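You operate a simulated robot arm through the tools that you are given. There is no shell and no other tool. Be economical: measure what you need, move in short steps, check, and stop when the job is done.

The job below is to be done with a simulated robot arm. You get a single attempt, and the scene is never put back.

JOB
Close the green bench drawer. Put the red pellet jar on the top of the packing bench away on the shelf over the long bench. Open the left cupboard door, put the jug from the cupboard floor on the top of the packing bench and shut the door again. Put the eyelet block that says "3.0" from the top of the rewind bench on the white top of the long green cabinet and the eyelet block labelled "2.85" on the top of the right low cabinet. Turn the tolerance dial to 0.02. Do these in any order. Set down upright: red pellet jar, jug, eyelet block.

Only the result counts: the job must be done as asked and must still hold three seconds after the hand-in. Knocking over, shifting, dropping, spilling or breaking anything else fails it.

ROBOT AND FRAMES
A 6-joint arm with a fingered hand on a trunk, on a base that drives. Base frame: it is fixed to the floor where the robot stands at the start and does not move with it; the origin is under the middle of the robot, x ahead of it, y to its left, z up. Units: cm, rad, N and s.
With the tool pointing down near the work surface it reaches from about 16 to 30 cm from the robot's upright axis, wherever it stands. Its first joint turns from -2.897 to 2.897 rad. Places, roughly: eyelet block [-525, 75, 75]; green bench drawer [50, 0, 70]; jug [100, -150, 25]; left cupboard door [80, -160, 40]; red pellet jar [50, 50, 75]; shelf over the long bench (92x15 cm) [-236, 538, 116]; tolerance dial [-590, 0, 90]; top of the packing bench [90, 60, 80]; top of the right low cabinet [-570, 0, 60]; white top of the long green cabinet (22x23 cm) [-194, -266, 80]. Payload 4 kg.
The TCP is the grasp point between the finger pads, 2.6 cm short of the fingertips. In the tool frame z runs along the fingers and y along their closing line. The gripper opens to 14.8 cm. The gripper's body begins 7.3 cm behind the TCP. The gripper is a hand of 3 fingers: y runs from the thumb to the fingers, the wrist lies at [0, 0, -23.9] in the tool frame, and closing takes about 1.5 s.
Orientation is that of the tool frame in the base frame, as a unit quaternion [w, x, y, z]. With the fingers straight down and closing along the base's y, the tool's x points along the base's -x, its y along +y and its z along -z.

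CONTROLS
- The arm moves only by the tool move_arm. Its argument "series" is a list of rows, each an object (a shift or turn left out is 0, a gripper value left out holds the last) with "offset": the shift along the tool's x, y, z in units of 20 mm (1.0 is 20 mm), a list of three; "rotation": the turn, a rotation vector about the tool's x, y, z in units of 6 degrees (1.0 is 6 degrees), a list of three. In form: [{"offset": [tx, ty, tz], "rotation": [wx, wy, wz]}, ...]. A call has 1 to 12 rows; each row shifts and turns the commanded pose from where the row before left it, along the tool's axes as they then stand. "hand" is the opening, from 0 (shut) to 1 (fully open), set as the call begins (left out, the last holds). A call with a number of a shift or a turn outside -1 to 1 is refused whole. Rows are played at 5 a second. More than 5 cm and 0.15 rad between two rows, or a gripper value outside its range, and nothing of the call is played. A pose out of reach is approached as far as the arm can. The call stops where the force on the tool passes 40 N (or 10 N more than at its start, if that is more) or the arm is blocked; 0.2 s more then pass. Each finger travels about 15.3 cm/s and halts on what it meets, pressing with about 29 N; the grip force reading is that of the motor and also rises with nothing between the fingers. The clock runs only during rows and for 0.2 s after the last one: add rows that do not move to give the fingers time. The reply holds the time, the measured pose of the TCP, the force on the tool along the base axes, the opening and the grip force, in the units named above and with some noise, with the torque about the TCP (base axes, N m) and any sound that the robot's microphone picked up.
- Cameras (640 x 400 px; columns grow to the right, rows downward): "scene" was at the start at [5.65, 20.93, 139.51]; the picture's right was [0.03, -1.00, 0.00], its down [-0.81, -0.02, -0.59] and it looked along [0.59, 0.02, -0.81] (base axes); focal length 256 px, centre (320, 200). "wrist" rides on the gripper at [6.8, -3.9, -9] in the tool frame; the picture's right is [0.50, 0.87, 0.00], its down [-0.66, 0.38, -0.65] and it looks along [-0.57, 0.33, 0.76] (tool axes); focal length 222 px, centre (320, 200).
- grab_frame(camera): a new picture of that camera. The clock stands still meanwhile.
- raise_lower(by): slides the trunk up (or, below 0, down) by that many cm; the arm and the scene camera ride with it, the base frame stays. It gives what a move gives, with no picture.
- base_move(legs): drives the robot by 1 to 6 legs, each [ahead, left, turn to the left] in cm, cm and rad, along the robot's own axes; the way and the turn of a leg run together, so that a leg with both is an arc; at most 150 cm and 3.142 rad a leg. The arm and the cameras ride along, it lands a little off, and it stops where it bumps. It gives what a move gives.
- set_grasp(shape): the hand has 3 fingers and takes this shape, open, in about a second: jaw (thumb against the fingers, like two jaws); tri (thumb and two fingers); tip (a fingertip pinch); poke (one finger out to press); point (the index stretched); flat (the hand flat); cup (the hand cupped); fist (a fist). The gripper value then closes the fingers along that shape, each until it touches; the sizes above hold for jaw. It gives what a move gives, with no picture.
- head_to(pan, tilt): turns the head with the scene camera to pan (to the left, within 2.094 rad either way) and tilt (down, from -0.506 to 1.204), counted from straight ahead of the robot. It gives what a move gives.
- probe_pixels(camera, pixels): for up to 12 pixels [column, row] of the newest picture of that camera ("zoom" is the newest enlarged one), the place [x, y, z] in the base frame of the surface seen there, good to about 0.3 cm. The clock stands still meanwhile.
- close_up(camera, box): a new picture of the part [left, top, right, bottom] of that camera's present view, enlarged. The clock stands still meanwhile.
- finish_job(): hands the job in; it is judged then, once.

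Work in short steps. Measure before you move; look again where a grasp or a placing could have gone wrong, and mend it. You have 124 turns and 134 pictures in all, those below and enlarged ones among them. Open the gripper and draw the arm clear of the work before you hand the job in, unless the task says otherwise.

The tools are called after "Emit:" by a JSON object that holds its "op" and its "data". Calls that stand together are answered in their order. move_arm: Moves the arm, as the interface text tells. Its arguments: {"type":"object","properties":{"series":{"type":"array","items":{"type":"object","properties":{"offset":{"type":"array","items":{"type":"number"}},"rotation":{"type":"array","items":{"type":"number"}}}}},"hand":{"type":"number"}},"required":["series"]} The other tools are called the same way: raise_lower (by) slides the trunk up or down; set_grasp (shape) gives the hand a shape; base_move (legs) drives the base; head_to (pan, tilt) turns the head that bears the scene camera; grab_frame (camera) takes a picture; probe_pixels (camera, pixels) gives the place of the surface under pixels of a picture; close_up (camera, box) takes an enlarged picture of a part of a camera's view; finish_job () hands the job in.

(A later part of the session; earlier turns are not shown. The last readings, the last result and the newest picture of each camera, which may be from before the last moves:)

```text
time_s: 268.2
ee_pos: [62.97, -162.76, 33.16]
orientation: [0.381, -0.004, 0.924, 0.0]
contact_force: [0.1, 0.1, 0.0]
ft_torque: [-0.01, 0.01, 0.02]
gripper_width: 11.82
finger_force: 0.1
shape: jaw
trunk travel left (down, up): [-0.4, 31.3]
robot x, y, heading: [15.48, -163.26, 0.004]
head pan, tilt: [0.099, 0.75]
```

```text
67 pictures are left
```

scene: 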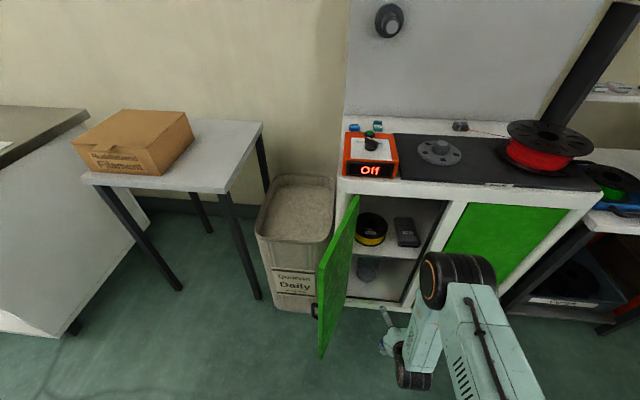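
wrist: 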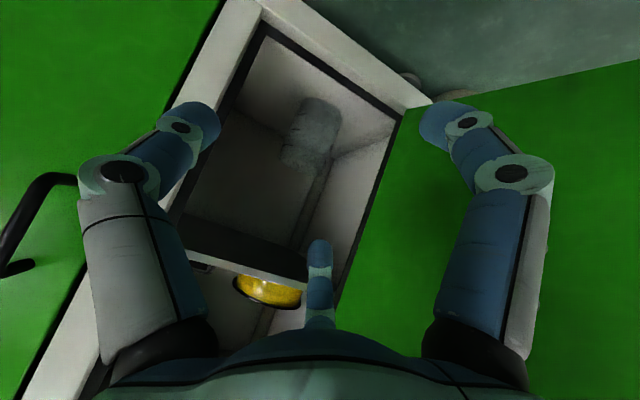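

Emit:
{"op": "close_up", "data": {"camera": "wrist", "box": [240, 70, 400, 190]}}

Emit:
{"op": "probe_pixels", "data": {"camera": "zoom", "pixels": [[200, 230], [250, 330], [300, 350], [350, 350], [380, 200], [280, 130], [330, 240], [180, 340], [230, 210], [300, 200], [370, 280], [260, 380]]}}

```text
3.33 times, centred on (320, 130) of wrist
```

zoom: 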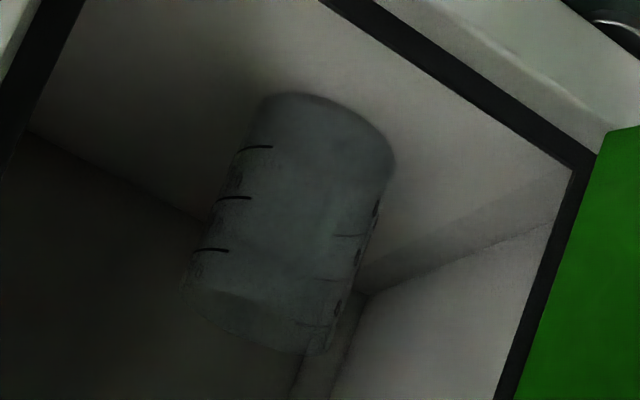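

```text
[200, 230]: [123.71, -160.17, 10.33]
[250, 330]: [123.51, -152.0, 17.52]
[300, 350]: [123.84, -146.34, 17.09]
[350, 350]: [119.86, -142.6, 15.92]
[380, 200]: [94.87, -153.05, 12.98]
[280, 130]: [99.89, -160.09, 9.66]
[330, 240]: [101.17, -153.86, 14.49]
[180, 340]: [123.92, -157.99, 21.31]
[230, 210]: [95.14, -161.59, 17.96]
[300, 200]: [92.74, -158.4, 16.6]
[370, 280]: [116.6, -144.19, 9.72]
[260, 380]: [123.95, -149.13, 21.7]
```

The beaker has no handle: centre ≈(97,−157.5), radius ≈4.6, top ≈22. I'll grip it with the hand tilted 50° and rolled so the thumb is low in front, with the arm offset left so the base clears the open door. I set that pose now.

Emit:
{"op": "move_arm", "data": {"hand": 0.85, "series": [{"rotation": [0, 0.8, 0]}, {"offset": [0, 1, 0]}, {"offset": [0, 1, 0]}, {"offset": [0, 1, 0]}, {"offset": [0, 1, 0]}, {"offset": [0, 1, 0]}, {"offset": [0, 1, 0]}, {"offset": [0, 1, 0]}, {"offset": [0, 1, 0]}]}}

Emit:
{"op": "base_move", "data": {"legs": [[0, -10.6, 0]]}}

Emit:
{"op": "move_arm", "data": {"series": [{"rotation": [0, 0, 1]}, {"rotation": [0, 0, 1]}, {"rotation": [0, 0, 1]}, {"rotation": [0, 0, 1]}, {"rotation": [0, 0, 1]}, {"rotation": [0, 0, 1]}, {"rotation": [0, 0, 1]}, {"rotation": [0, 0, 1]}, {"rotation": [0, 0, 1]}, {"rotation": [0, 0, 1]}, {"rotation": [0, 0, 1]}, {"rotation": [0, 0, 1]}]}}

Emit:
{"op": "move_arm", "data": {"series": [{"rotation": [0, 0, 1]}, {"rotation": [0, 0, 1]}, {"rotation": [0, 0, 1]}, {"offset": [0, -0.46, 0.55]}, {"offset": [0, -0.46, 0.55]}, {"offset": [0, -0.46, 0.55]}]}}

Emit:
{"op": "grab_frame", "data": {"camera": "wrist"}}

Emit:
{"op": "grab_frame", "data": {"camera": "scene"}}

```text
time_s: 270.2
ee_pos: [62.66, -146.69, 33.14]
orientation: [0.342, -0.004, 0.94, 0.0]
contact_force: [-0.8, -0.5, 0.0]
ft_torque: [0.03, -0.03, -0.06]
gripper_width: 12.57
finger_force: 0.0
shape: jaw
trunk travel left (down, up): [-0.4, 31.3]
robot x, y, heading: [15.41, -162.8, 0.005]
head pan, tilt: [0.099, 0.75]
```

```text
time_s: 271.8
ee_pos: [62.73, -157.31, 33.21]
orientation: [0.342, -0.004, 0.94, 0.0]
contact_force: [0.2, -0.1, 0.6]
ft_torque: [0.01, 0.0, 0.0]
gripper_width: 12.56
finger_force: 0.1
shape: jaw
trunk travel left (down, up): [-0.4, 31.3]
robot x, y, heading: [15.7, -173.57, 0.005]
head pan, tilt: [0.099, 0.75]
```

```text
time_s: 274.4
ee_pos: [62.66, -157.33, 33.08]
orientation: [0.278, 0.55, 0.762, 0.201]
contact_force: [-0.3, 0.3, 0.1]
ft_torque: [0.0, -0.02, -0.01]
gripper_width: 12.57
finger_force: 0.1
shape: jaw
trunk travel left (down, up): [-0.4, 31.3]
robot x, y, heading: [15.63, -173.69, 0.006]
head pan, tilt: [0.099, 0.75]
```

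```text
time_s: 275.8
ee_pos: [62.8, -157.26, 28.79]
orientation: [0.242, 0.662, 0.667, 0.241]
contact_force: [0.1, 0.1, -0.6]
ft_torque: [-0.04, 0.0, -0.02]
gripper_width: 12.56
finger_force: 0.1
shape: jaw
trunk travel left (down, up): [-0.4, 31.3]
robot x, y, heading: [15.72, -173.85, 0.003]
head pan, tilt: [0.099, 0.75]
```

```text
65 pictures are left
```

wrist: 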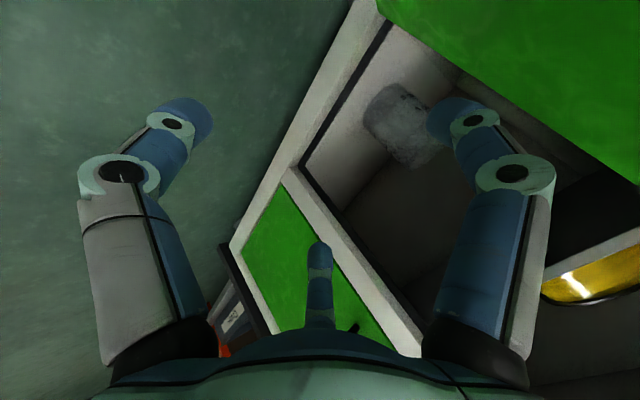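

```text
64 pictures are left
```

scene: 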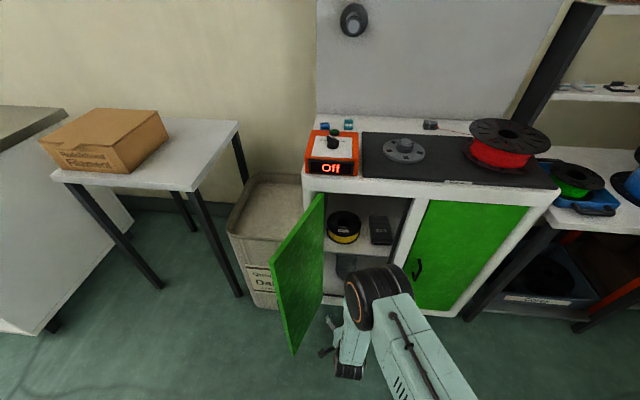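

I check where the elbow and forearm are, since they'll travel with the hand toward the counter.

Emit:
{"op": "probe_pixels", "data": {"camera": "scene", "pixels": [[375, 270], [390, 268], [405, 280], [375, 300], [355, 320], [345, 345], [350, 375], [335, 322], [420, 320], [325, 350]]}}

```text
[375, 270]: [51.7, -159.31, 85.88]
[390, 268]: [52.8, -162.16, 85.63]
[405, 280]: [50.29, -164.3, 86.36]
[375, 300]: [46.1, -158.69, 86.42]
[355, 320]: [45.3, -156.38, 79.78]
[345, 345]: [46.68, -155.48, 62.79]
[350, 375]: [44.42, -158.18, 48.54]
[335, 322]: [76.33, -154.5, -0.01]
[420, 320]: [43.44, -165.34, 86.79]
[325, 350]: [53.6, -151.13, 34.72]
```

The elbow (front x≈53, z≈86) must stay short of the counter at x≈81, so I extend the arm a bit and drive only 21 cm, to stop ~14 cm short of the jug along the tool axis.

Emit:
{"op": "move_arm", "data": {"series": [{"offset": [0, 0.54, 0.45]}, {"offset": [0, 0.54, 0.45]}, {"offset": [0, 0.54, 0.45]}]}}

Emit:
{"op": "base_move", "data": {"legs": [[21.2, -0.1, 0]]}}

Emit:
{"op": "grab_frame", "data": {"camera": "wrist"}}

Emit:
{"op": "grab_frame", "data": {"camera": "scene"}}

```text
time_s: 276.6
ee_pos: [66.94, -157.19, 28.76]
orientation: [0.242, 0.661, 0.668, 0.241]
contact_force: [-0.1, -0.1, 0.3]
ft_torque: [-0.02, -0.01, 0.02]
gripper_width: 12.58
finger_force: 0.0
shape: jaw
trunk travel left (down, up): [-0.4, 31.3]
robot x, y, heading: [15.81, -173.47, 0.005]
head pan, tilt: [0.099, 0.75]
```

```text
time_s: 278.2
ee_pos: [88.19, -157.18, 28.92]
orientation: [0.242, 0.661, 0.668, 0.241]
contact_force: [0.6, 0.0, 0.6]
ft_torque: [-0.02, 0.02, 0.01]
gripper_width: 12.56
finger_force: 0.1
shape: jaw
trunk travel left (down, up): [-0.4, 31.3]
robot x, y, heading: [36.31, -173.65, 0.005]
head pan, tilt: [0.099, 0.75]
```

```text
63 pictures are left
```

wrist: 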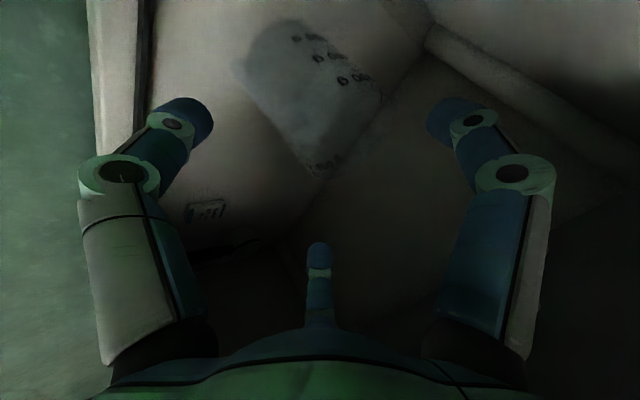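

```text
62 pictures are left
```

scene: 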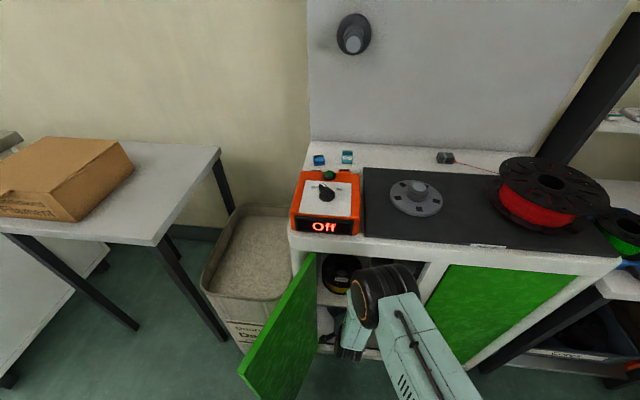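

The jug appears around (310,95), near the tool axis' forward point (320,112). I zoom to refine its centre and rim.

Emit:
{"op": "close_up", "data": {"camera": "wrist", "box": [210, 0, 420, 200]}}

Emit:
{"op": "probe_pixels", "data": {"camera": "wrist", "pixels": [[250, 70], [265, 90], [285, 120], [300, 145], [310, 165], [325, 160], [345, 130], [365, 105], [375, 95], [310, 80], [295, 60], [345, 80]]}}

```text
2.00 times, centred on (315, 100) of wrist
```

zoom: 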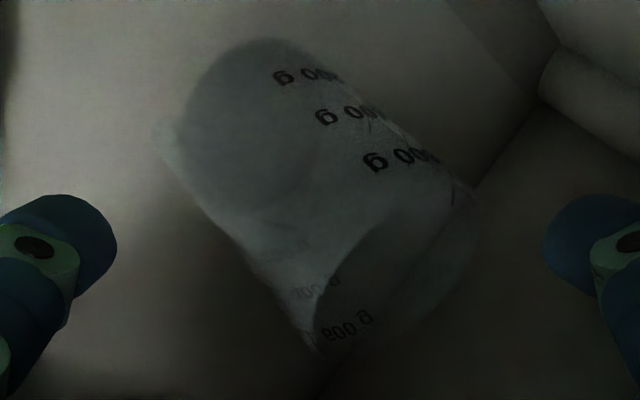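

```text
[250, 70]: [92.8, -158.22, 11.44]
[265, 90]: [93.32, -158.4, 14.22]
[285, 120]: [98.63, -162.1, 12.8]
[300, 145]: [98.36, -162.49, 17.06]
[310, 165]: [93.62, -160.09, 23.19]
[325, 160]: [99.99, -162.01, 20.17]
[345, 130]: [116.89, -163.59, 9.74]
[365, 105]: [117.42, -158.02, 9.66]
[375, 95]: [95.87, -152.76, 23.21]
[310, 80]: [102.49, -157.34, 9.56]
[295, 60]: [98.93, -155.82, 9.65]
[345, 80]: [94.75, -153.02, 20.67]
```

Refined: jug centre ≈(97.4,−157.5), r≈4.7, top ≈23.5. I open a bit more, shift slightly down-back so the thumb clears, and slide in along the tool axis.

Emit:
{"op": "move_arm", "data": {"hand": 0.95, "series": [{"offset": [-0.1, -0.64, 0]}, {"offset": [0, 0, 0.8]}, {"offset": [0, 0, 0.8]}, {"offset": [0, 0, 0.8]}, {"offset": [0, 0, 0.8]}, {"offset": [0, 0, 0.8]}, {"offset": [0, 0, 0.8]}, {"offset": [0, 0, 0.8]}, {"offset": [0, 0, 0.85]}]}}

Emit:
{"op": "grab_frame", "data": {"camera": "wrist"}}

Emit:
{"op": "grab_frame", "data": {"camera": "scene"}}

```text
time_s: 280.2
ee_pos: [95.45, -157.37, 18.22]
orientation: [0.242, 0.662, 0.667, 0.241]
contact_force: [-1.6, -0.5, -0.2]
ft_torque: [0.02, 0.02, 0.01]
gripper_width: 14.06
finger_force: 0.0
shape: jaw
trunk travel left (down, up): [-0.4, 31.3]
robot x, y, heading: [36.78, -173.82, 0.012]
head pan, tilt: [0.099, 0.75]
```

```text
60 pictures are left
```

wrist: 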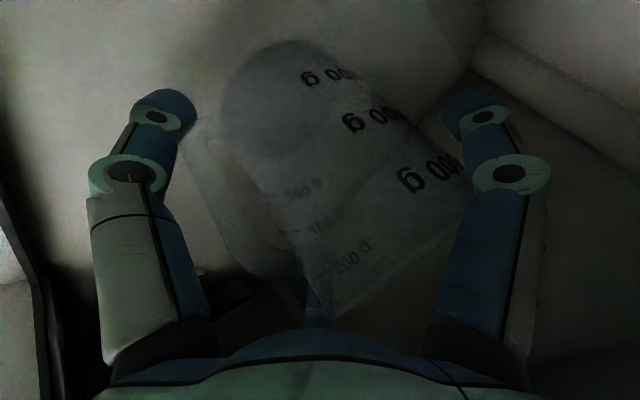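

```text
59 pictures are left
```

scene: 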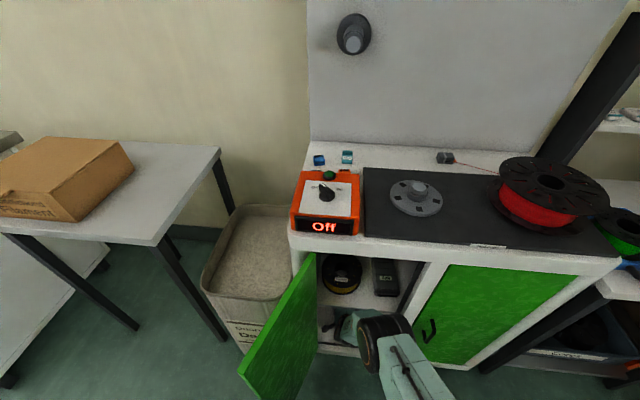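

No contact and the jug is between the three fingers. I close.

Emit:
{"op": "move_arm", "data": {"hand": 0, "series": [{}, {}, {}, {}, {}, {}, {}, {}]}}

Emit:
{"op": "move_arm", "data": {"series": [{"offset": [0, 0, -0.4]}, {"offset": [0, 0, -0.4]}, {"offset": [0, 0, -0.4]}]}}

Emit:
{"op": "grab_frame", "data": {"camera": "wrist"}}

```text
time_s: 282.0
ee_pos: [95.45, -157.34, 18.25]
orientation: [0.242, 0.661, 0.668, 0.243]
contact_force: [2.6, 0.9, 9.6]
ft_torque: [-0.29, -0.26, 0.05]
gripper_width: 8.87
finger_force: 29.1
shape: jaw
trunk travel left (down, up): [-0.4, 31.3]
robot x, y, heading: [36.8, -173.49, -0.002]
head pan, tilt: [0.099, 0.75]
```

```text
time_s: 282.8
ee_pos: [93.81, -157.44, 19.97]
orientation: [0.241, 0.661, 0.668, 0.242]
contact_force: [0.0, 0.3, -2.0]
ft_torque: [-0.03, 0.07, 0.01]
gripper_width: 8.88
finger_force: 29.3
shape: jaw
trunk travel left (down, up): [-0.4, 31.3]
robot x, y, heading: [36.89, -173.56, 0.004]
head pan, tilt: [0.099, 0.75]
```

```text
58 pictures are left
```

wrist: 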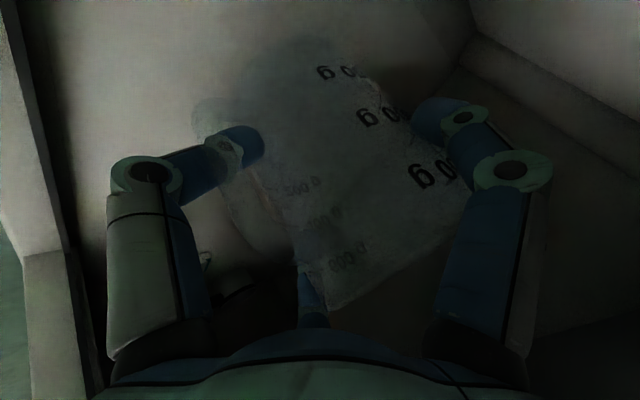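

The jug is held (8.9 cm, ~2 N lifted). I retreat along the axis, then back the base out and check.

Emit:
{"op": "move_arm", "data": {"series": [{"offset": [0, 0.2, -0.6]}, {"offset": [0, 0, -0.6]}, {"offset": [0, 0, -0.6]}, {"offset": [0, 0, -0.6]}]}}

Emit:
{"op": "base_move", "data": {"legs": [[-55, 0, 0]]}}

Emit:
{"op": "grab_frame", "data": {"camera": "scene"}}

Emit:
{"op": "close_up", "data": {"camera": "scene", "box": [300, 230, 460, 400]}}

```text
time_s: 283.8
ee_pos: [91.03, -157.21, 23.82]
orientation: [0.242, 0.661, 0.668, 0.242]
contact_force: [-0.2, -0.3, -1.9]
ft_torque: [-0.01, 0.04, 0.02]
gripper_width: 8.88
finger_force: 29.1
shape: jaw
trunk travel left (down, up): [-0.4, 31.3]
robot x, y, heading: [36.73, -173.79, 0.009]
head pan, tilt: [0.099, 0.75]
```

```text
time_s: 287.0
ee_pos: [36.09, -157.68, 23.93]
orientation: [0.241, 0.662, 0.667, 0.242]
contact_force: [-0.1, -0.3, -1.5]
ft_torque: [0.0, 0.05, 0.03]
gripper_width: 8.89
finger_force: 28.9
shape: jaw
trunk travel left (down, up): [-0.4, 31.3]
robot x, y, heading: [-18.77, -174.09, 0.004]
head pan, tilt: [0.099, 0.75]
```

```text
57 pictures are left
```

scene: 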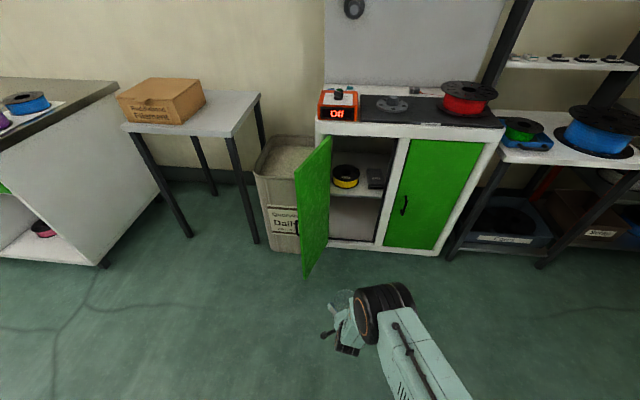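

```text
2.35 times, centred on (380, 315) of scene
```

zoom: 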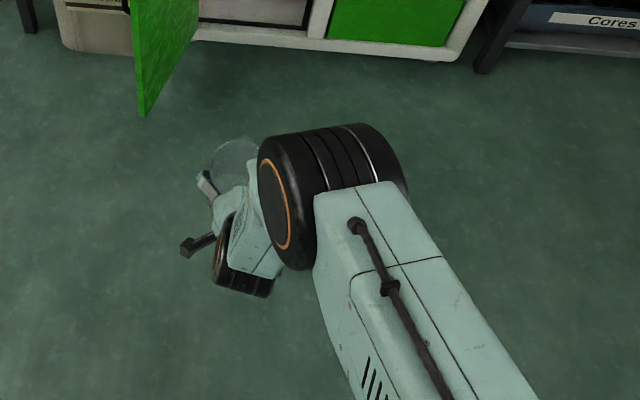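

The jug is out. I raise it to bench height and drive to the packing bench in front of the old jar spot.

Emit:
{"op": "raise_lower", "data": {"by": 31}}

Emit:
{"op": "move_arm", "data": {"series": [{"offset": [0, 0.64, -0.77]}, {"offset": [0, 0.64, -0.77]}, {"offset": [0, 0.64, -0.77]}, {"offset": [0, 0.64, -0.77]}, {"offset": [0, 0.64, -0.77]}, {"offset": [0, 0.64, -0.77]}, {"offset": [0, 0.64, -0.77]}, {"offset": [0, 0.64, -0.77]}, {"offset": [0, 0.64, -0.77]}, {"offset": [0, 0.64, -0.77]}]}}

Emit:
{"op": "move_arm", "data": {"series": [{"offset": [0, 0.64, -0.77]}, {"offset": [0, 0.64, -0.77]}, {"offset": [0, 0.64, -0.77]}, {"offset": [0, 0.64, -0.77]}, {"offset": [0, 0.64, -0.77]}, {"offset": [0, 0.64, -0.77]}, {"offset": [0, 0.64, -0.77]}, {"offset": [0, 0.64, -0.77]}, {"offset": [0, 0.64, -0.77]}]}}

Emit:
{"op": "base_move", "data": {"legs": [[-22, 0, 0], [0, 103, 0], [0, 103, 0]]}}

Emit:
{"op": "grab_frame", "data": {"camera": "scene"}}

```text
time_s: 290.1
ee_pos: [35.87, -157.59, 54.97]
orientation: [0.241, 0.662, 0.668, 0.242]
contact_force: [0.0, -0.6, -1.4]
ft_torque: [0.0, 0.03, 0.0]
gripper_width: 8.87
finger_force: 28.6
shape: jaw
trunk travel left (down, up): [-31.4, 0.3]
robot x, y, heading: [-18.28, -173.65, 0.002]
head pan, tilt: [0.099, 0.75]
```

```text
time_s: 292.3
ee_pos: [35.92, -157.65, 74.93]
orientation: [0.242, 0.661, 0.668, 0.242]
contact_force: [0.1, -0.2, -0.8]
ft_torque: [0.01, 0.02, -0.01]
gripper_width: 8.86
finger_force: 29.4
shape: jaw
trunk travel left (down, up): [-31.4, 0.3]
robot x, y, heading: [-18.55, -173.74, 0.005]
head pan, tilt: [0.099, 0.75]
```

```text
time_s: 294.3
ee_pos: [35.81, -157.47, 92.99]
orientation: [0.241, 0.662, 0.668, 0.242]
contact_force: [0.0, 0.5, -1.4]
ft_torque: [-0.03, 0.03, 0.02]
gripper_width: 8.87
finger_force: 29.6
shape: jaw
trunk travel left (down, up): [-31.4, 0.3]
robot x, y, heading: [-18.38, -174.04, 0.004]
head pan, tilt: [0.099, 0.75]
```

```text
time_s: 313.7
ee_pos: [13.81, 45.96, 93.08]
orientation: [0.243, 0.666, 0.664, 0.24]
contact_force: [-0.1, 0.0, -0.8]
ft_torque: [-0.03, 0.05, -0.03]
gripper_width: 8.85
finger_force: 29.2
shape: jaw
trunk travel left (down, up): [-31.4, 0.3]
robot x, y, heading: [-40.3, 30.17, -0.003]
head pan, tilt: [0.099, 0.75]
```

```text
55 pictures are left
```

scene: 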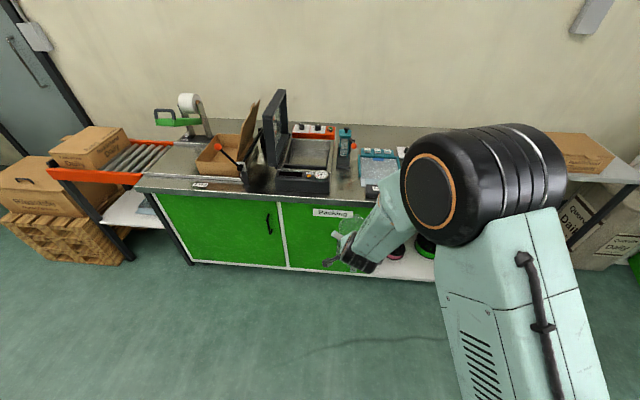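

I drive forward to bring the jug over the free spot at (59,48), then check.

Emit:
{"op": "base_move", "data": {"legs": [[43.3, 2.0, 0.003]]}}

Emit:
{"op": "close_up", "data": {"camera": "scene", "box": [220, 100, 420, 260]}}

Emit:
{"op": "grab_frame", "data": {"camera": "wrist"}}

```text
time_s: 316.4
ee_pos: [57.22, 47.85, 92.95]
orientation: [0.243, 0.665, 0.664, 0.24]
contact_force: [0.5, 0.1, -1.4]
ft_torque: [0.0, 0.03, 0.03]
gripper_width: 8.84
finger_force: 28.9
shape: jaw
trunk travel left (down, up): [-31.4, 0.3]
robot x, y, heading: [3.39, 31.79, -0.01]
head pan, tilt: [0.099, 0.75]
```

```text
2.50 times, centred on (320, 180) of scene
```

zoom: 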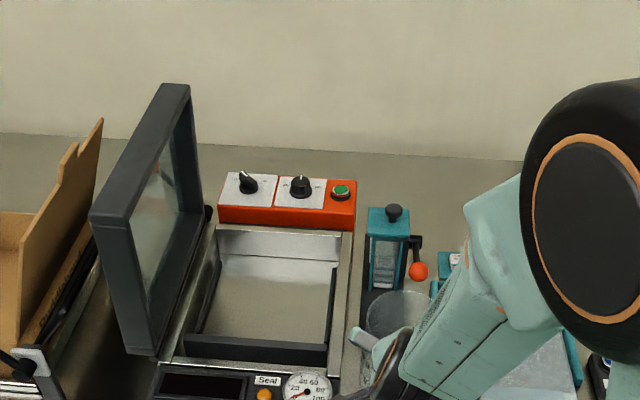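

```text
53 pictures are left
```

wrist: 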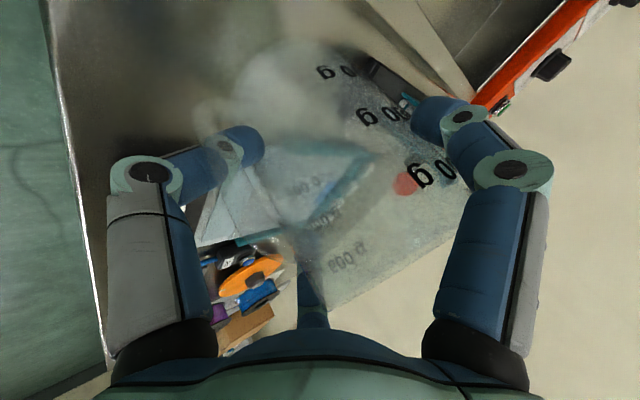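

Aligned. I lower in small steps until the jug touches the bench.

Emit:
{"op": "move_arm", "data": {"series": [{"offset": [0, -0.224, 0.27]}, {"offset": [0, -0.224, 0.27]}, {"offset": [0, -0.224, 0.27]}, {"offset": [0, -0.224, 0.27]}, {"offset": [0, -0.224, 0.27]}, {"offset": [0, -0.224, 0.27]}, {}]}}

Emit:
{"op": "move_arm", "data": {"series": [{"offset": [0, -0.064, 0.077]}, {}]}}

Emit:
{"op": "move_arm", "data": {"series": [{"offset": [0, -0.064, 0.077]}, {}]}}

Emit:
{"op": "grab_frame", "data": {"camera": "wrist"}}

```text
time_s: 318.0
ee_pos: [57.18, 47.76, 88.73]
orientation: [0.243, 0.664, 0.665, 0.241]
contact_force: [-0.8, -0.3, 4.3]
ft_torque: [-0.12, 0.1, 0.0]
gripper_width: 8.83
finger_force: 28.7
shape: jaw
trunk travel left (down, up): [-31.4, 0.3]
robot x, y, heading: [3.15, 32.08, -0.004]
head pan, tilt: [0.099, 0.75]
```

```text
time_s: 318.6
ee_pos: [57.22, 47.67, 88.62]
orientation: [0.244, 0.664, 0.664, 0.242]
contact_force: [-0.6, 2.4, 13.7]
ft_torque: [-0.18, 0.11, -0.02]
gripper_width: 8.81
finger_force: 29.0
shape: jaw
trunk travel left (down, up): [-31.4, 0.3]
robot x, y, heading: [2.85, 31.9, -0.007]
head pan, tilt: [0.099, 0.75]
```

```text
time_s: 319.2
ee_pos: [57.07, 47.63, 88.5]
orientation: [0.244, 0.665, 0.663, 0.242]
contact_force: [-1.8, 2.8, 19.6]
ft_torque: [-0.33, 0.04, -0.11]
gripper_width: 8.74
finger_force: 28.9
shape: jaw
trunk travel left (down, up): [-31.4, 0.3]
robot x, y, heading: [2.88, 31.73, -0.003]
head pan, tilt: [0.099, 0.75]
```

```text
52 pictures are left
```

wrist: 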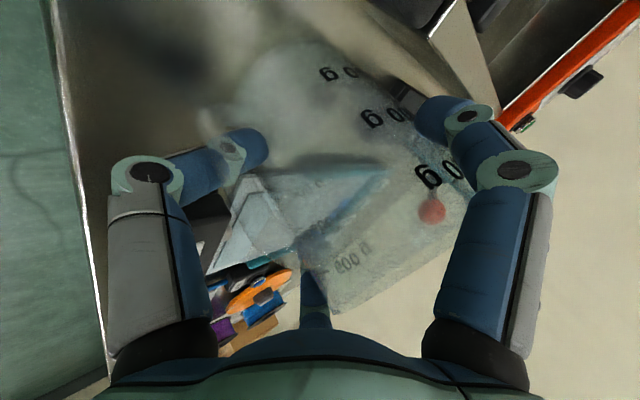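

Firm contact. I open slowly, then retreat along the tool axis.

Emit:
{"op": "move_arm", "data": {"hand": 0.66, "series": [{}, {}, {}, {}]}}

Emit:
{"op": "move_arm", "data": {"hand": 0.85, "series": [{}, {}, {}, {"offset": [0, 0, -0.5]}, {"offset": [0, 0, -0.8]}, {"offset": [0, 0, -0.8]}, {"offset": [0, 0, -0.8]}, {"offset": [0, 0, -0.8]}, {"offset": [0, 0, -0.8]}, {"offset": [0, 0, -0.8]}, {"offset": [0, 0, -0.8]}]}}

Emit:
{"op": "base_move", "data": {"legs": [[-45, 0, 0]]}}

Emit:
{"op": "close_up", "data": {"camera": "scene", "box": [240, 100, 420, 220]}}

```text
time_s: 320.2
ee_pos: [57.23, 47.79, 88.29]
orientation: [0.243, 0.664, 0.665, 0.24]
contact_force: [-0.7, -1.0, 0.8]
ft_torque: [-0.09, 0.1, 0.01]
gripper_width: 8.57
finger_force: 29.3
shape: jaw
trunk travel left (down, up): [-31.4, 0.3]
robot x, y, heading: [2.93, 31.96, -0.006]
head pan, tilt: [0.099, 0.75]
```

```text
time_s: 322.6
ee_pos: [49.3, 47.72, 97.85]
orientation: [0.243, 0.665, 0.664, 0.24]
contact_force: [-1.3, 0.2, -0.5]
ft_torque: [-0.02, 0.01, 0.02]
gripper_width: 12.58
finger_force: 0.0
shape: jaw
trunk travel left (down, up): [-31.4, 0.3]
robot x, y, heading: [3.32, 31.83, -0.001]
head pan, tilt: [0.099, 0.75]
```

```text
time_s: 325.3
ee_pos: [4.94, 48.06, 97.75]
orientation: [0.244, 0.665, 0.664, 0.24]
contact_force: [-0.6, 0.0, -0.3]
ft_torque: [-0.02, 0.02, 0.02]
gripper_width: 12.56
finger_force: 0.1
shape: jaw
trunk travel left (down, up): [-31.4, 0.3]
robot x, y, heading: [-41.29, 32.06, -0.003]
head pan, tilt: [0.099, 0.75]
```

```text
3.33 times, centred on (330, 160) of scene
```

zoom: 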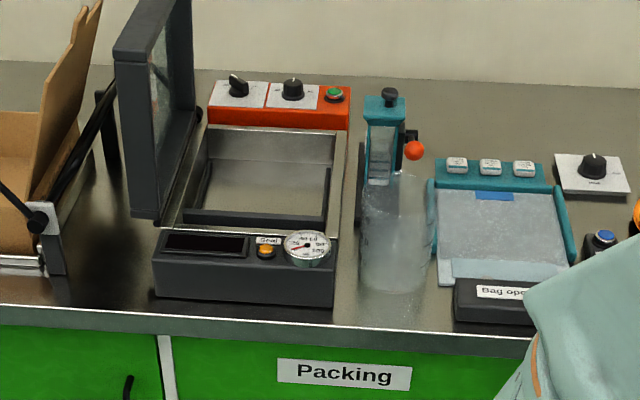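

The jug stands upright on the packing bench. Now the cupboard door: I lower the trunk, close the hand and drive to the left side of the open door.

Emit:
{"op": "raise_lower", "data": {"by": -31}}

Emit:
{"op": "base_move", "data": {"legs": [[0, -150, 0], [0, -22, 0], [56, 0, 0]]}}

Emit:
{"op": "move_arm", "data": {"hand": 0, "series": [{}, {}, {}, {}, {}, {}]}}

Emit:
{"op": "head_to", "data": {"pan": 0, "tilt": 0.8}}

Emit:
{"op": "grab_frame", "data": {"camera": "scene"}}

```text
time_s: 328.4
ee_pos: [4.88, 48.02, 66.78]
orientation: [0.244, 0.664, 0.664, 0.241]
contact_force: [0.2, -1.0, -0.5]
ft_torque: [0.02, -0.02, -0.01]
gripper_width: 12.55
finger_force: 0.2
shape: jaw
trunk travel left (down, up): [-0.4, 31.3]
robot x, y, heading: [-41.33, 32.05, -0.002]
head pan, tilt: [0.099, 0.75]
```

```text
time_s: 346.7
ee_pos: [59.92, -124.76, 66.72]
orientation: [0.243, 0.664, 0.665, 0.24]
contact_force: [0.6, -1.0, -0.9]
ft_torque: [0.01, -0.02, -0.02]
gripper_width: 12.56
finger_force: 0.0
shape: jaw
trunk travel left (down, up): [-0.4, 31.3]
robot x, y, heading: [13.45, -140.9, -0.001]
head pan, tilt: [0.099, 0.75]
```

```text
time_s: 348.1
ee_pos: [59.86, -124.81, 66.68]
orientation: [0.243, 0.664, 0.665, 0.241]
contact_force: [1.6, -0.2, -0.2]
ft_torque: [-0.02, 0.01, 0.01]
gripper_width: 0.0
finger_force: 29.2
shape: jaw
trunk travel left (down, up): [-0.4, 31.3]
robot x, y, heading: [13.49, -140.86, -0.008]
head pan, tilt: [0.099, 0.75]
```

```text
time_s: 348.7
ee_pos: [59.79, -124.78, 66.72]
orientation: [0.243, 0.664, 0.665, 0.24]
contact_force: [-0.6, 0.6, -0.3]
ft_torque: [-0.01, 0.0, 0.02]
gripper_width: 0.0
finger_force: 29.2
shape: jaw
trunk travel left (down, up): [-0.4, 31.3]
robot x, y, heading: [13.76, -140.64, 0.001]
head pan, tilt: [0.0, 0.799]
```

```text
50 pictures are left
```

scene: 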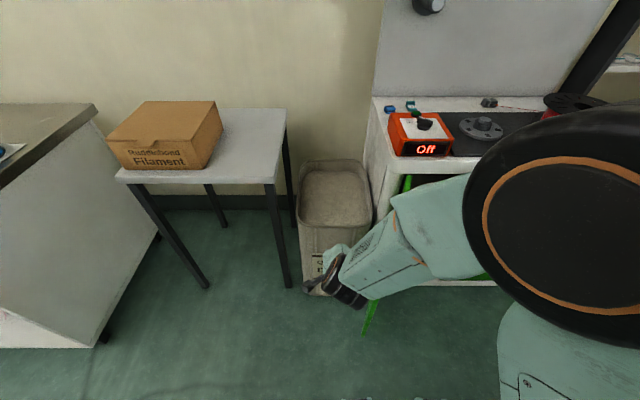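

I sweep right 36 cm to swing the door inward, then look.

Emit:
{"op": "base_move", "data": {"legs": [[0, -36, 0]]}}

Emit:
{"op": "grab_frame", "data": {"camera": "scene"}}

```text
time_s: 352.4
ee_pos: [59.81, -160.55, 66.7]
orientation: [0.243, 0.665, 0.664, 0.24]
contact_force: [-0.5, -0.2, 0.3]
ft_torque: [0.03, 0.0, 0.0]
gripper_width: 0.0
finger_force: 29.3
shape: jaw
trunk travel left (down, up): [-0.4, 31.3]
robot x, y, heading: [13.06, -176.45, -0.003]
head pan, tilt: [0.0, 0.799]
```

```text
49 pictures are left
```

scene: 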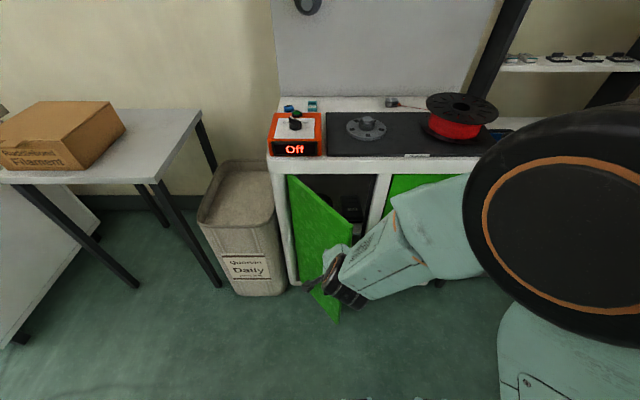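

The door is half closed with the hand on its outer face. I drive forward to push it almost shut, then finish with the arm.

Emit:
{"op": "base_move", "data": {"legs": [[17, -3, 0]]}}

Emit:
{"op": "move_arm", "data": {"series": [{"offset": [0, 0.38, 0.32]}, {"offset": [0, 0.38, 0.32]}, {"offset": [0, 0.38, 0.32]}, {"offset": [0, 0.38, 0.32]}, {"offset": [0, 0.38, 0.32]}, {"offset": [0, 0.38, 0.32]}]}}

Emit:
{"op": "base_move", "data": {"legs": [[-45, 0, 0]]}}

Emit:
{"op": "grab_frame", "data": {"camera": "scene"}}

```text
time_s: 353.9
ee_pos: [76.67, -163.71, 66.74]
orientation: [0.244, 0.664, 0.665, 0.24]
contact_force: [-0.7, 1.3, 0.1]
ft_torque: [-0.02, 0.0, 0.01]
gripper_width: 0.01
finger_force: 29.2
shape: jaw
trunk travel left (down, up): [-0.4, 31.3]
robot x, y, heading: [30.23, -179.31, -0.008]
head pan, tilt: [0.0, 0.799]
```

```text
time_s: 355.1
ee_pos: [80.5, -163.47, 66.42]
orientation: [0.238, 0.665, 0.667, 0.237]
contact_force: [-22.2, -1.7, 4.1]
ft_torque: [-0.01, 0.26, -0.03]
gripper_width: 0.0
finger_force: 28.3
shape: jaw
trunk travel left (down, up): [-0.4, 31.3]
robot x, y, heading: [30.65, -179.77, -0.003]
head pan, tilt: [0.0, 0.799]
stopped in row 5: the force on the tool passed its limit at 46 N (the readings are from after the stop); the commanded pose is now the measured one
```

```text
time_s: 357.8
ee_pos: [36.43, -163.44, 66.48]
orientation: [0.24, 0.666, 0.665, 0.239]
contact_force: [-0.1, 0.1, -0.4]
ft_torque: [0.0, 0.02, -0.02]
gripper_width: 0.03
finger_force: 29.0
shape: jaw
trunk travel left (down, up): [-0.4, 31.3]
robot x, y, heading: [-13.93, -179.5, -0.008]
head pan, tilt: [0.0, 0.799]
```

```text
48 pictures are left
```

scene: 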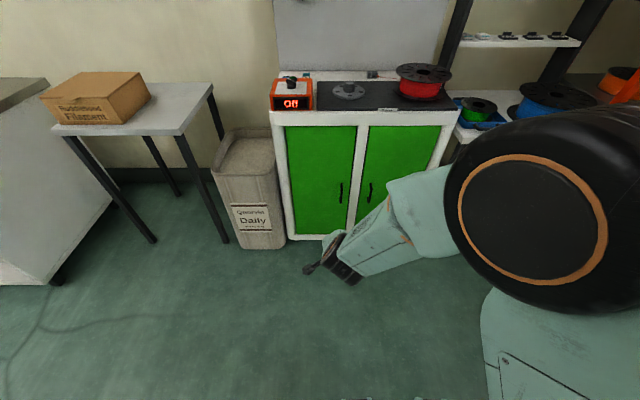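

The door looks shut (I probe to confirm). Then I turn around to look toward the rewind bench.

Emit:
{"op": "probe_pixels", "data": {"camera": "scene", "pixels": [[300, 190], [335, 160], [332, 215], [357, 170], [380, 160]]}}

Emit:
{"op": "base_move", "data": {"legs": [[-40, 60, 0], [0, 0, 3.1]]}}

Emit:
{"op": "raise_lower", "data": {"by": 31}}

Emit:
{"op": "head_to", "data": {"pan": 0.1, "tilt": 0.25}}

Emit:
{"op": "grab_frame", "data": {"camera": "scene"}}

```text
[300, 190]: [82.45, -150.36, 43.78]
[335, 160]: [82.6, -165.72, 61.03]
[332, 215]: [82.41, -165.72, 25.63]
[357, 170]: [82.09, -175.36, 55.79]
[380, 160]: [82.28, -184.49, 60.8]
```

```text
time_s: 370.8
ee_pos: [-104.45, -132.1, 66.51]
orientation: [-0.234, -0.651, 0.68, 0.244]
contact_force: [0.2, 0.0, -0.5]
ft_torque: [-0.03, 0.0, -0.03]
gripper_width: 0.0
finger_force: 29.0
shape: jaw
trunk travel left (down, up): [-0.4, 31.3]
robot x, y, heading: [-53.32, -118.57, 3.099]
head pan, tilt: [0.0, 0.799]
```

```text
time_s: 373.9
ee_pos: [-104.43, -132.16, 97.52]
orientation: [-0.233, -0.652, 0.68, 0.243]
contact_force: [0.1, 1.0, -0.2]
ft_torque: [0.04, 0.05, -0.01]
gripper_width: 0.0
finger_force: 28.4
shape: jaw
trunk travel left (down, up): [-31.4, 0.3]
robot x, y, heading: [-53.52, -118.83, 3.093]
head pan, tilt: [0.0, 0.799]
```

```text
time_s: 374.9
ee_pos: [-104.47, -132.04, 97.44]
orientation: [-0.233, -0.651, 0.68, 0.244]
contact_force: [0.6, 0.3, -0.5]
ft_torque: [0.0, -0.02, 0.04]
gripper_width: 0.0
finger_force: 29.0
shape: jaw
trunk travel left (down, up): [-31.4, 0.3]
robot x, y, heading: [-53.69, -118.59, 3.096]
head pan, tilt: [0.099, 0.25]
```

```text
47 pictures are left
```

scene: 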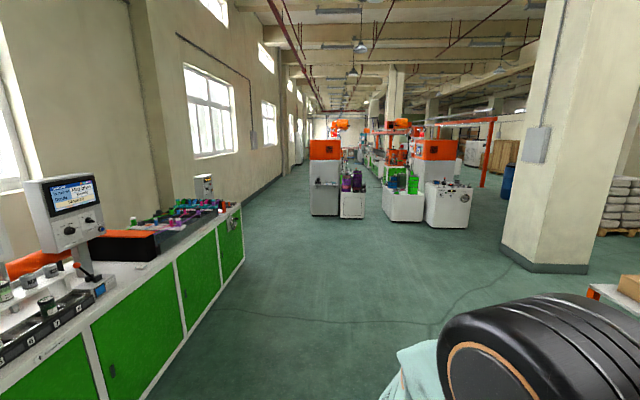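

The door is flush with its neighbour. Ahead are the machine clusters near (325,180) and (440,190); I probe the way and the targets.

Emit:
{"op": "probe_pixels", "data": {"camera": "scene", "pixels": [[505, 245], [325, 210], [350, 215], [405, 218], [450, 225], [440, 190], [395, 170], [130, 275], [245, 260], [200, 260], [435, 150], [590, 290]]}}

Emit:
{"op": "close_up", "data": {"camera": "scene", "box": [300, 100, 500, 240]}}

```text
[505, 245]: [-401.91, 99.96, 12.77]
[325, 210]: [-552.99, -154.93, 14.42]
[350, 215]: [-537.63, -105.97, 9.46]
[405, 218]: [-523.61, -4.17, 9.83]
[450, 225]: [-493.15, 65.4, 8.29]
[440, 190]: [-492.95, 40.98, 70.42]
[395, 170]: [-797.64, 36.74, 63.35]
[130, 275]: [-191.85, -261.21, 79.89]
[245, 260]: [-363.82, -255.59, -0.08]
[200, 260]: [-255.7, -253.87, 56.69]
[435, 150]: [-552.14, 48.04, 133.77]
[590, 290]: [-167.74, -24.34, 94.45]
```

```text
2.86 times, centred on (400, 170) of scene
```

zoom: 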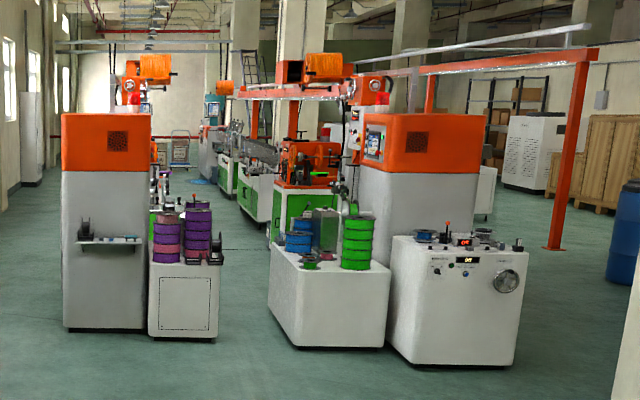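

I drive toward the rewind bench and restore the hand to tool-down, then look at the blocks.

Emit:
{"op": "move_arm", "data": {"hand": 0.5, "series": [{"rotation": [0, 0, -1]}, {"rotation": [0, 0, -1]}, {"rotation": [0, 0, -1]}, {"rotation": [0, 0, -1]}, {"rotation": [0, 0, -1]}, {"rotation": [0, 0, -1]}, {"rotation": [0, 0, -1]}, {"rotation": [0, 0, -1]}, {"rotation": [0, 0, -1]}, {"rotation": [0, 0, -1]}, {"rotation": [0, 0, -1]}, {"rotation": [0, 0, -1]}]}}

Emit:
{"op": "move_arm", "data": {"series": [{"rotation": [0, 0, -1]}, {"rotation": [0, 0, -1]}, {"rotation": [0, 0, -1]}, {"rotation": [0, 0.953, 0]}, {"rotation": [0, 0.953, 0]}, {"rotation": [0, 0.953, 0]}, {"rotation": [0, 0.953, 0]}, {"rotation": [0, 0.953, 0]}, {"rotation": [0, 0.953, 0]}, {"rotation": [0, 0.953, 0]}]}}

Emit:
{"op": "base_move", "data": {"legs": [[150, 0, 0.045], [150, -60, 0], [40, -40, 0]]}}

Emit:
{"op": "head_to", "data": {"pan": -0.2, "tilt": 0.45}}

Emit:
{"op": "grab_frame", "data": {"camera": "scene"}}

```text
time_s: 377.4
ee_pos: [-104.52, -132.13, 97.53]
orientation: [0.045, 0.926, -0.167, -0.335]
contact_force: [0.2, 0.5, -0.4]
ft_torque: [-0.01, 0.01, -0.01]
gripper_width: 7.36
finger_force: 0.1
shape: jaw
trunk travel left (down, up): [-31.4, 0.3]
robot x, y, heading: [-53.43, -118.46, 3.096]
head pan, tilt: [0.099, 0.25]
```

```text
time_s: 379.6
ee_pos: [-104.37, -132.0, 97.49]
orientation: [-0.005, 0.969, -0.021, -0.246]
contact_force: [-0.5, -0.7, -0.4]
ft_torque: [0.0, 0.03, 0.02]
gripper_width: 7.36
finger_force: 0.0
shape: jaw
out of reach, approached as far as the arm can: row 6, 7, 8, 9, 10
trunk travel left (down, up): [-31.4, 0.3]
robot x, y, heading: [-53.44, -118.06, 3.095]
head pan, tilt: [0.099, 0.25]
```

```text
refused: leg 2 is longer than a leg can be; nothing moved
```

```text
time_s: 380.4
ee_pos: [-104.45, -132.08, 97.36]
orientation: [-0.004, 0.969, -0.019, -0.246]
contact_force: [-0.6, -0.1, 0.3]
ft_torque: [-0.01, -0.04, -0.03]
gripper_width: 7.38
finger_force: 0.0
shape: jaw
trunk travel left (down, up): [-31.4, 0.3]
robot x, y, heading: [-53.13, -118.18, 3.095]
head pan, tilt: [-0.201, 0.45]
```

```text
45 pictures are left
```

scene: 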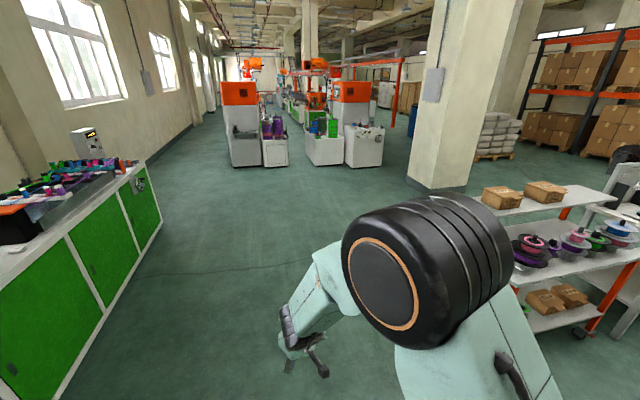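

A leg was too long; I redo the drive with shorter legs.

Emit:
{"op": "base_move", "data": {"legs": [[145, 0, 0.045], [120, -60, 0], [70, -40, 0]]}}

Emit:
{"op": "move_arm", "data": {"series": [{"offset": [0.5, 0, -0.9]}, {"offset": [0.5, 0, -0.9]}, {"offset": [0.5, 0, -0.9]}, {"offset": [0.5, 0, -0.9]}]}}

Emit:
{"op": "head_to", "data": {"pan": -0.2, "tilt": 0.55}}

Emit:
{"op": "grab_frame", "data": {"camera": "scene"}}

```text
time_s: 397.8
ee_pos: [-438.54, -35.3, 97.45]
orientation: [0.002, 0.969, 0.008, -0.246]
contact_force: [1.2, 1.0, -0.5]
ft_torque: [0.02, 0.04, 0.01]
gripper_width: 7.38
finger_force: 0.1
shape: jaw
trunk travel left (down, up): [-31.4, 0.3]
robot x, y, heading: [-387.74, -18.38, -3.126]
head pan, tilt: [-0.201, 0.45]
```

```text
time_s: 398.8
ee_pos: [-431.48, -35.09, 101.75]
orientation: [0.001, 0.969, 0.007, -0.248]
contact_force: [0.3, 0.8, -0.5]
ft_torque: [0.03, 0.0, 0.03]
gripper_width: 7.39
finger_force: 0.2
shape: jaw
trunk travel left (down, up): [-31.4, 0.3]
robot x, y, heading: [-388.23, -18.68, -3.127]
head pan, tilt: [-0.201, 0.45]
```

```text
time_s: 399.5
ee_pos: [-431.64, -35.21, 101.71]
orientation: [0.001, 0.969, 0.008, -0.248]
contact_force: [0.1, 0.2, 0.7]
ft_torque: [0.01, -0.02, -0.02]
gripper_width: 7.4
finger_force: 0.2
shape: jaw
trunk travel left (down, up): [-31.4, 0.3]
robot x, y, heading: [-388.23, -18.5, -3.132]
head pan, tilt: [-0.201, 0.55]
```

```text
44 pictures are left
```

scene: 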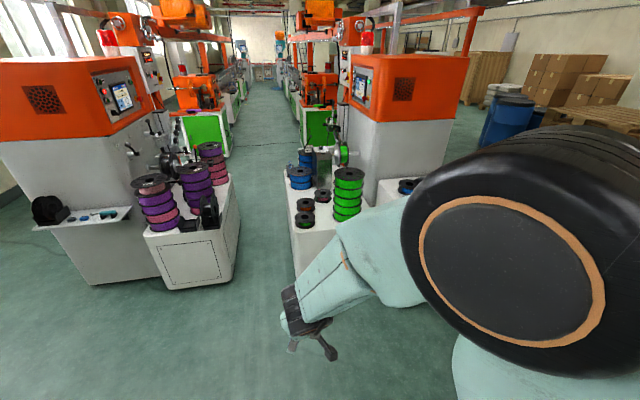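

The rewind bench is hidden behind the elbow. I shift right and closer so it is in view.

Emit:
{"op": "base_move", "data": {"legs": [[35, -65, -0.01]]}}

Emit:
{"op": "head_to", "data": {"pan": 0.0, "tilt": 0.75}}

Emit:
{"op": "grab_frame", "data": {"camera": "scene"}}

```text
time_s: 405.7
ee_pos: [-467.11, 29.88, 101.77]
orientation: [0.001, 0.969, 0.004, -0.248]
contact_force: [0.5, 0.8, 0.1]
ft_torque: [0.0, -0.01, 0.01]
gripper_width: 7.39
finger_force: 0.0
shape: jaw
trunk travel left (down, up): [-31.4, 0.3]
robot x, y, heading: [-423.71, 45.81, -3.14]
head pan, tilt: [-0.201, 0.55]
```

```text
time_s: 406.4
ee_pos: [-467.14, 29.84, 101.9]
orientation: [0.001, 0.969, 0.003, -0.248]
contact_force: [-0.9, -0.1, -0.6]
ft_torque: [0.02, 0.03, -0.02]
gripper_width: 7.38
finger_force: 0.1
shape: jaw
trunk travel left (down, up): [-31.4, 0.3]
robot x, y, heading: [-423.64, 46.25, -3.145]
head pan, tilt: [0.0, 0.75]
```

```text
43 pictures are left
```

scene: 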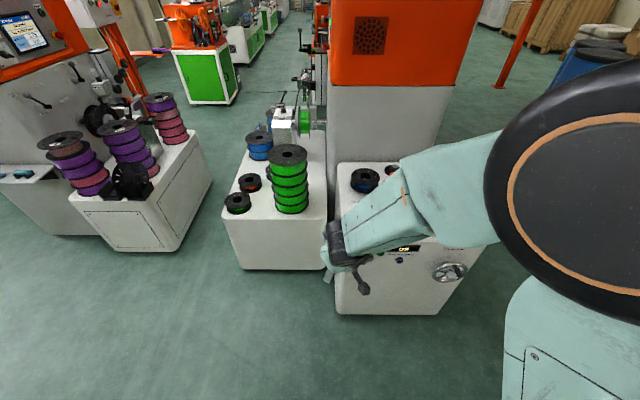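

The arm hides the bench top; I use the wrist camera.

Emit:
{"op": "grab_frame", "data": {"camera": "wrist"}}

```text
42 pictures are left
```

wrist: 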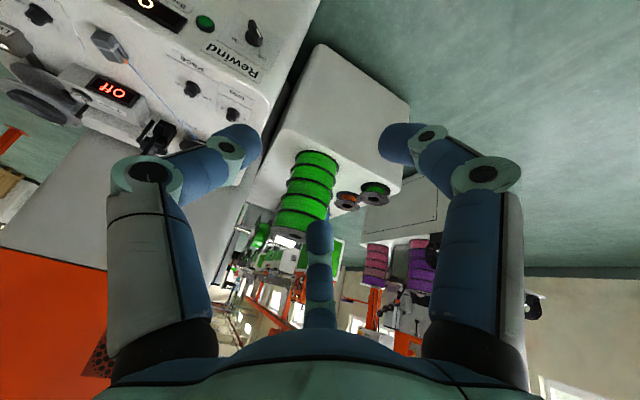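

The bench top is at the upper left of this view. I move the hand right over it and turn it vertical.

Emit:
{"op": "move_arm", "data": {"series": [{"offset": [0, -1, 0]}, {"offset": [0, -1, 0]}, {"offset": [0, -1, 0]}, {"offset": [0, -1, 0]}, {"offset": [0, -1, 0]}, {"offset": [0, -1, 0]}, {"offset": [0, -1, 0], "rotation": [0, 0.95, 0]}, {"offset": [0, -1, 0], "rotation": [0, 0.95, 0]}, {"offset": [0, -1, 0], "rotation": [0, 0.95, 0]}, {"offset": [0, -1, 0], "rotation": [0, 0.95, 0]}, {"offset": [0, -1, 0], "rotation": [0, 0.95, 0]}]}}

Emit:
{"op": "grab_frame", "data": {"camera": "wrist"}}

Emit:
{"op": "grab_frame", "data": {"camera": "scene"}}

```text
time_s: 408.8
ee_pos: [-467.76, 48.66, 101.4]
orientation: [0.035, 0.998, 0.018, -0.043]
contact_force: [-0.3, 1.2, -0.2]
ft_torque: [-0.01, -0.01, 0.02]
gripper_width: 7.4
finger_force: 0.0
shape: jaw
out of reach, approached as far as the arm can: row 7, 8, 9
trunk travel left (down, up): [-31.4, 0.3]
robot x, y, heading: [-423.81, 46.21, -3.139]
head pan, tilt: [0.0, 0.75]
```

```text
41 pictures are left
```

wrist: 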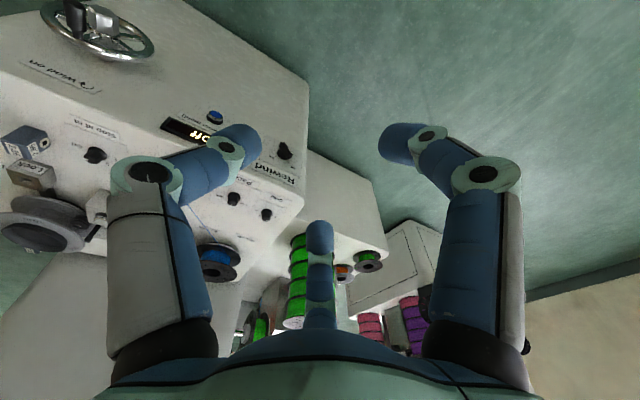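

```text
40 pictures are left
```

scene: 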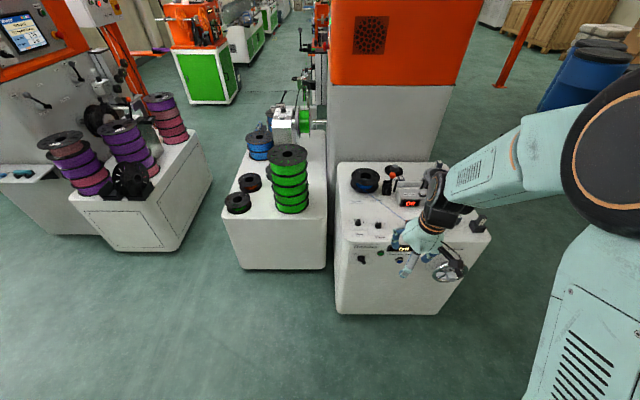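

I can see block-like cubes at wrist (25,140) and (30,178), and the bench in the scene view. I zoom on both.

Emit:
{"op": "close_up", "data": {"camera": "wrist", "box": [0, 90, 160, 250]}}

Emit:
{"op": "close_up", "data": {"camera": "scene", "box": [330, 150, 500, 270]}}

Emit:
{"op": "probe_pixels", "data": {"camera": "wrist", "pixels": [[20, 133], [44, 140], [30, 150], [30, 172], [45, 185], [35, 190], [75, 110], [60, 160], [95, 210], [40, 230]]}}

```text
2.50 times, centred on (80, 170) of wrist
```

zoom: 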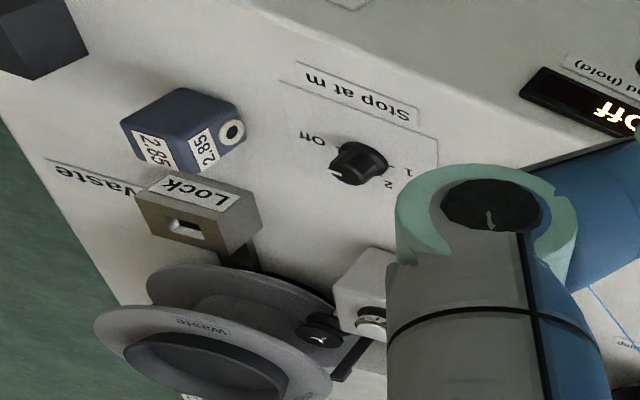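

```text
3.33 times, centred on (415, 210) of scene
```

zoom: 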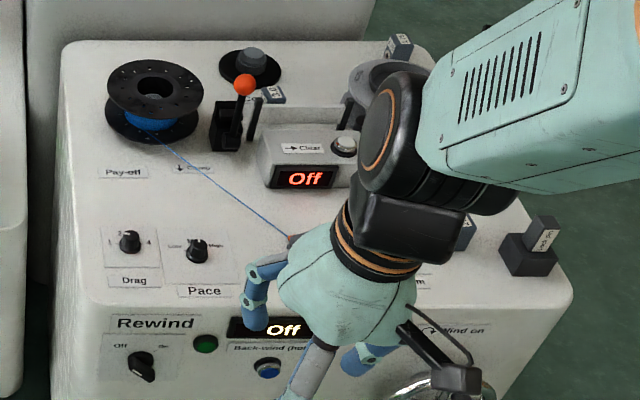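

```text
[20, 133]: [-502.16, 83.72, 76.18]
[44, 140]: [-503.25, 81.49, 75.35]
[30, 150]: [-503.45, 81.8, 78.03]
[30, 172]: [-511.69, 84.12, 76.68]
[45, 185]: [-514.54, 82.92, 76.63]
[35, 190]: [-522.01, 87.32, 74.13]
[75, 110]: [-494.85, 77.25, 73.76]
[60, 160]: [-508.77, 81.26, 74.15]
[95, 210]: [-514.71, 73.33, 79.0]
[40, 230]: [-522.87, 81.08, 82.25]
```

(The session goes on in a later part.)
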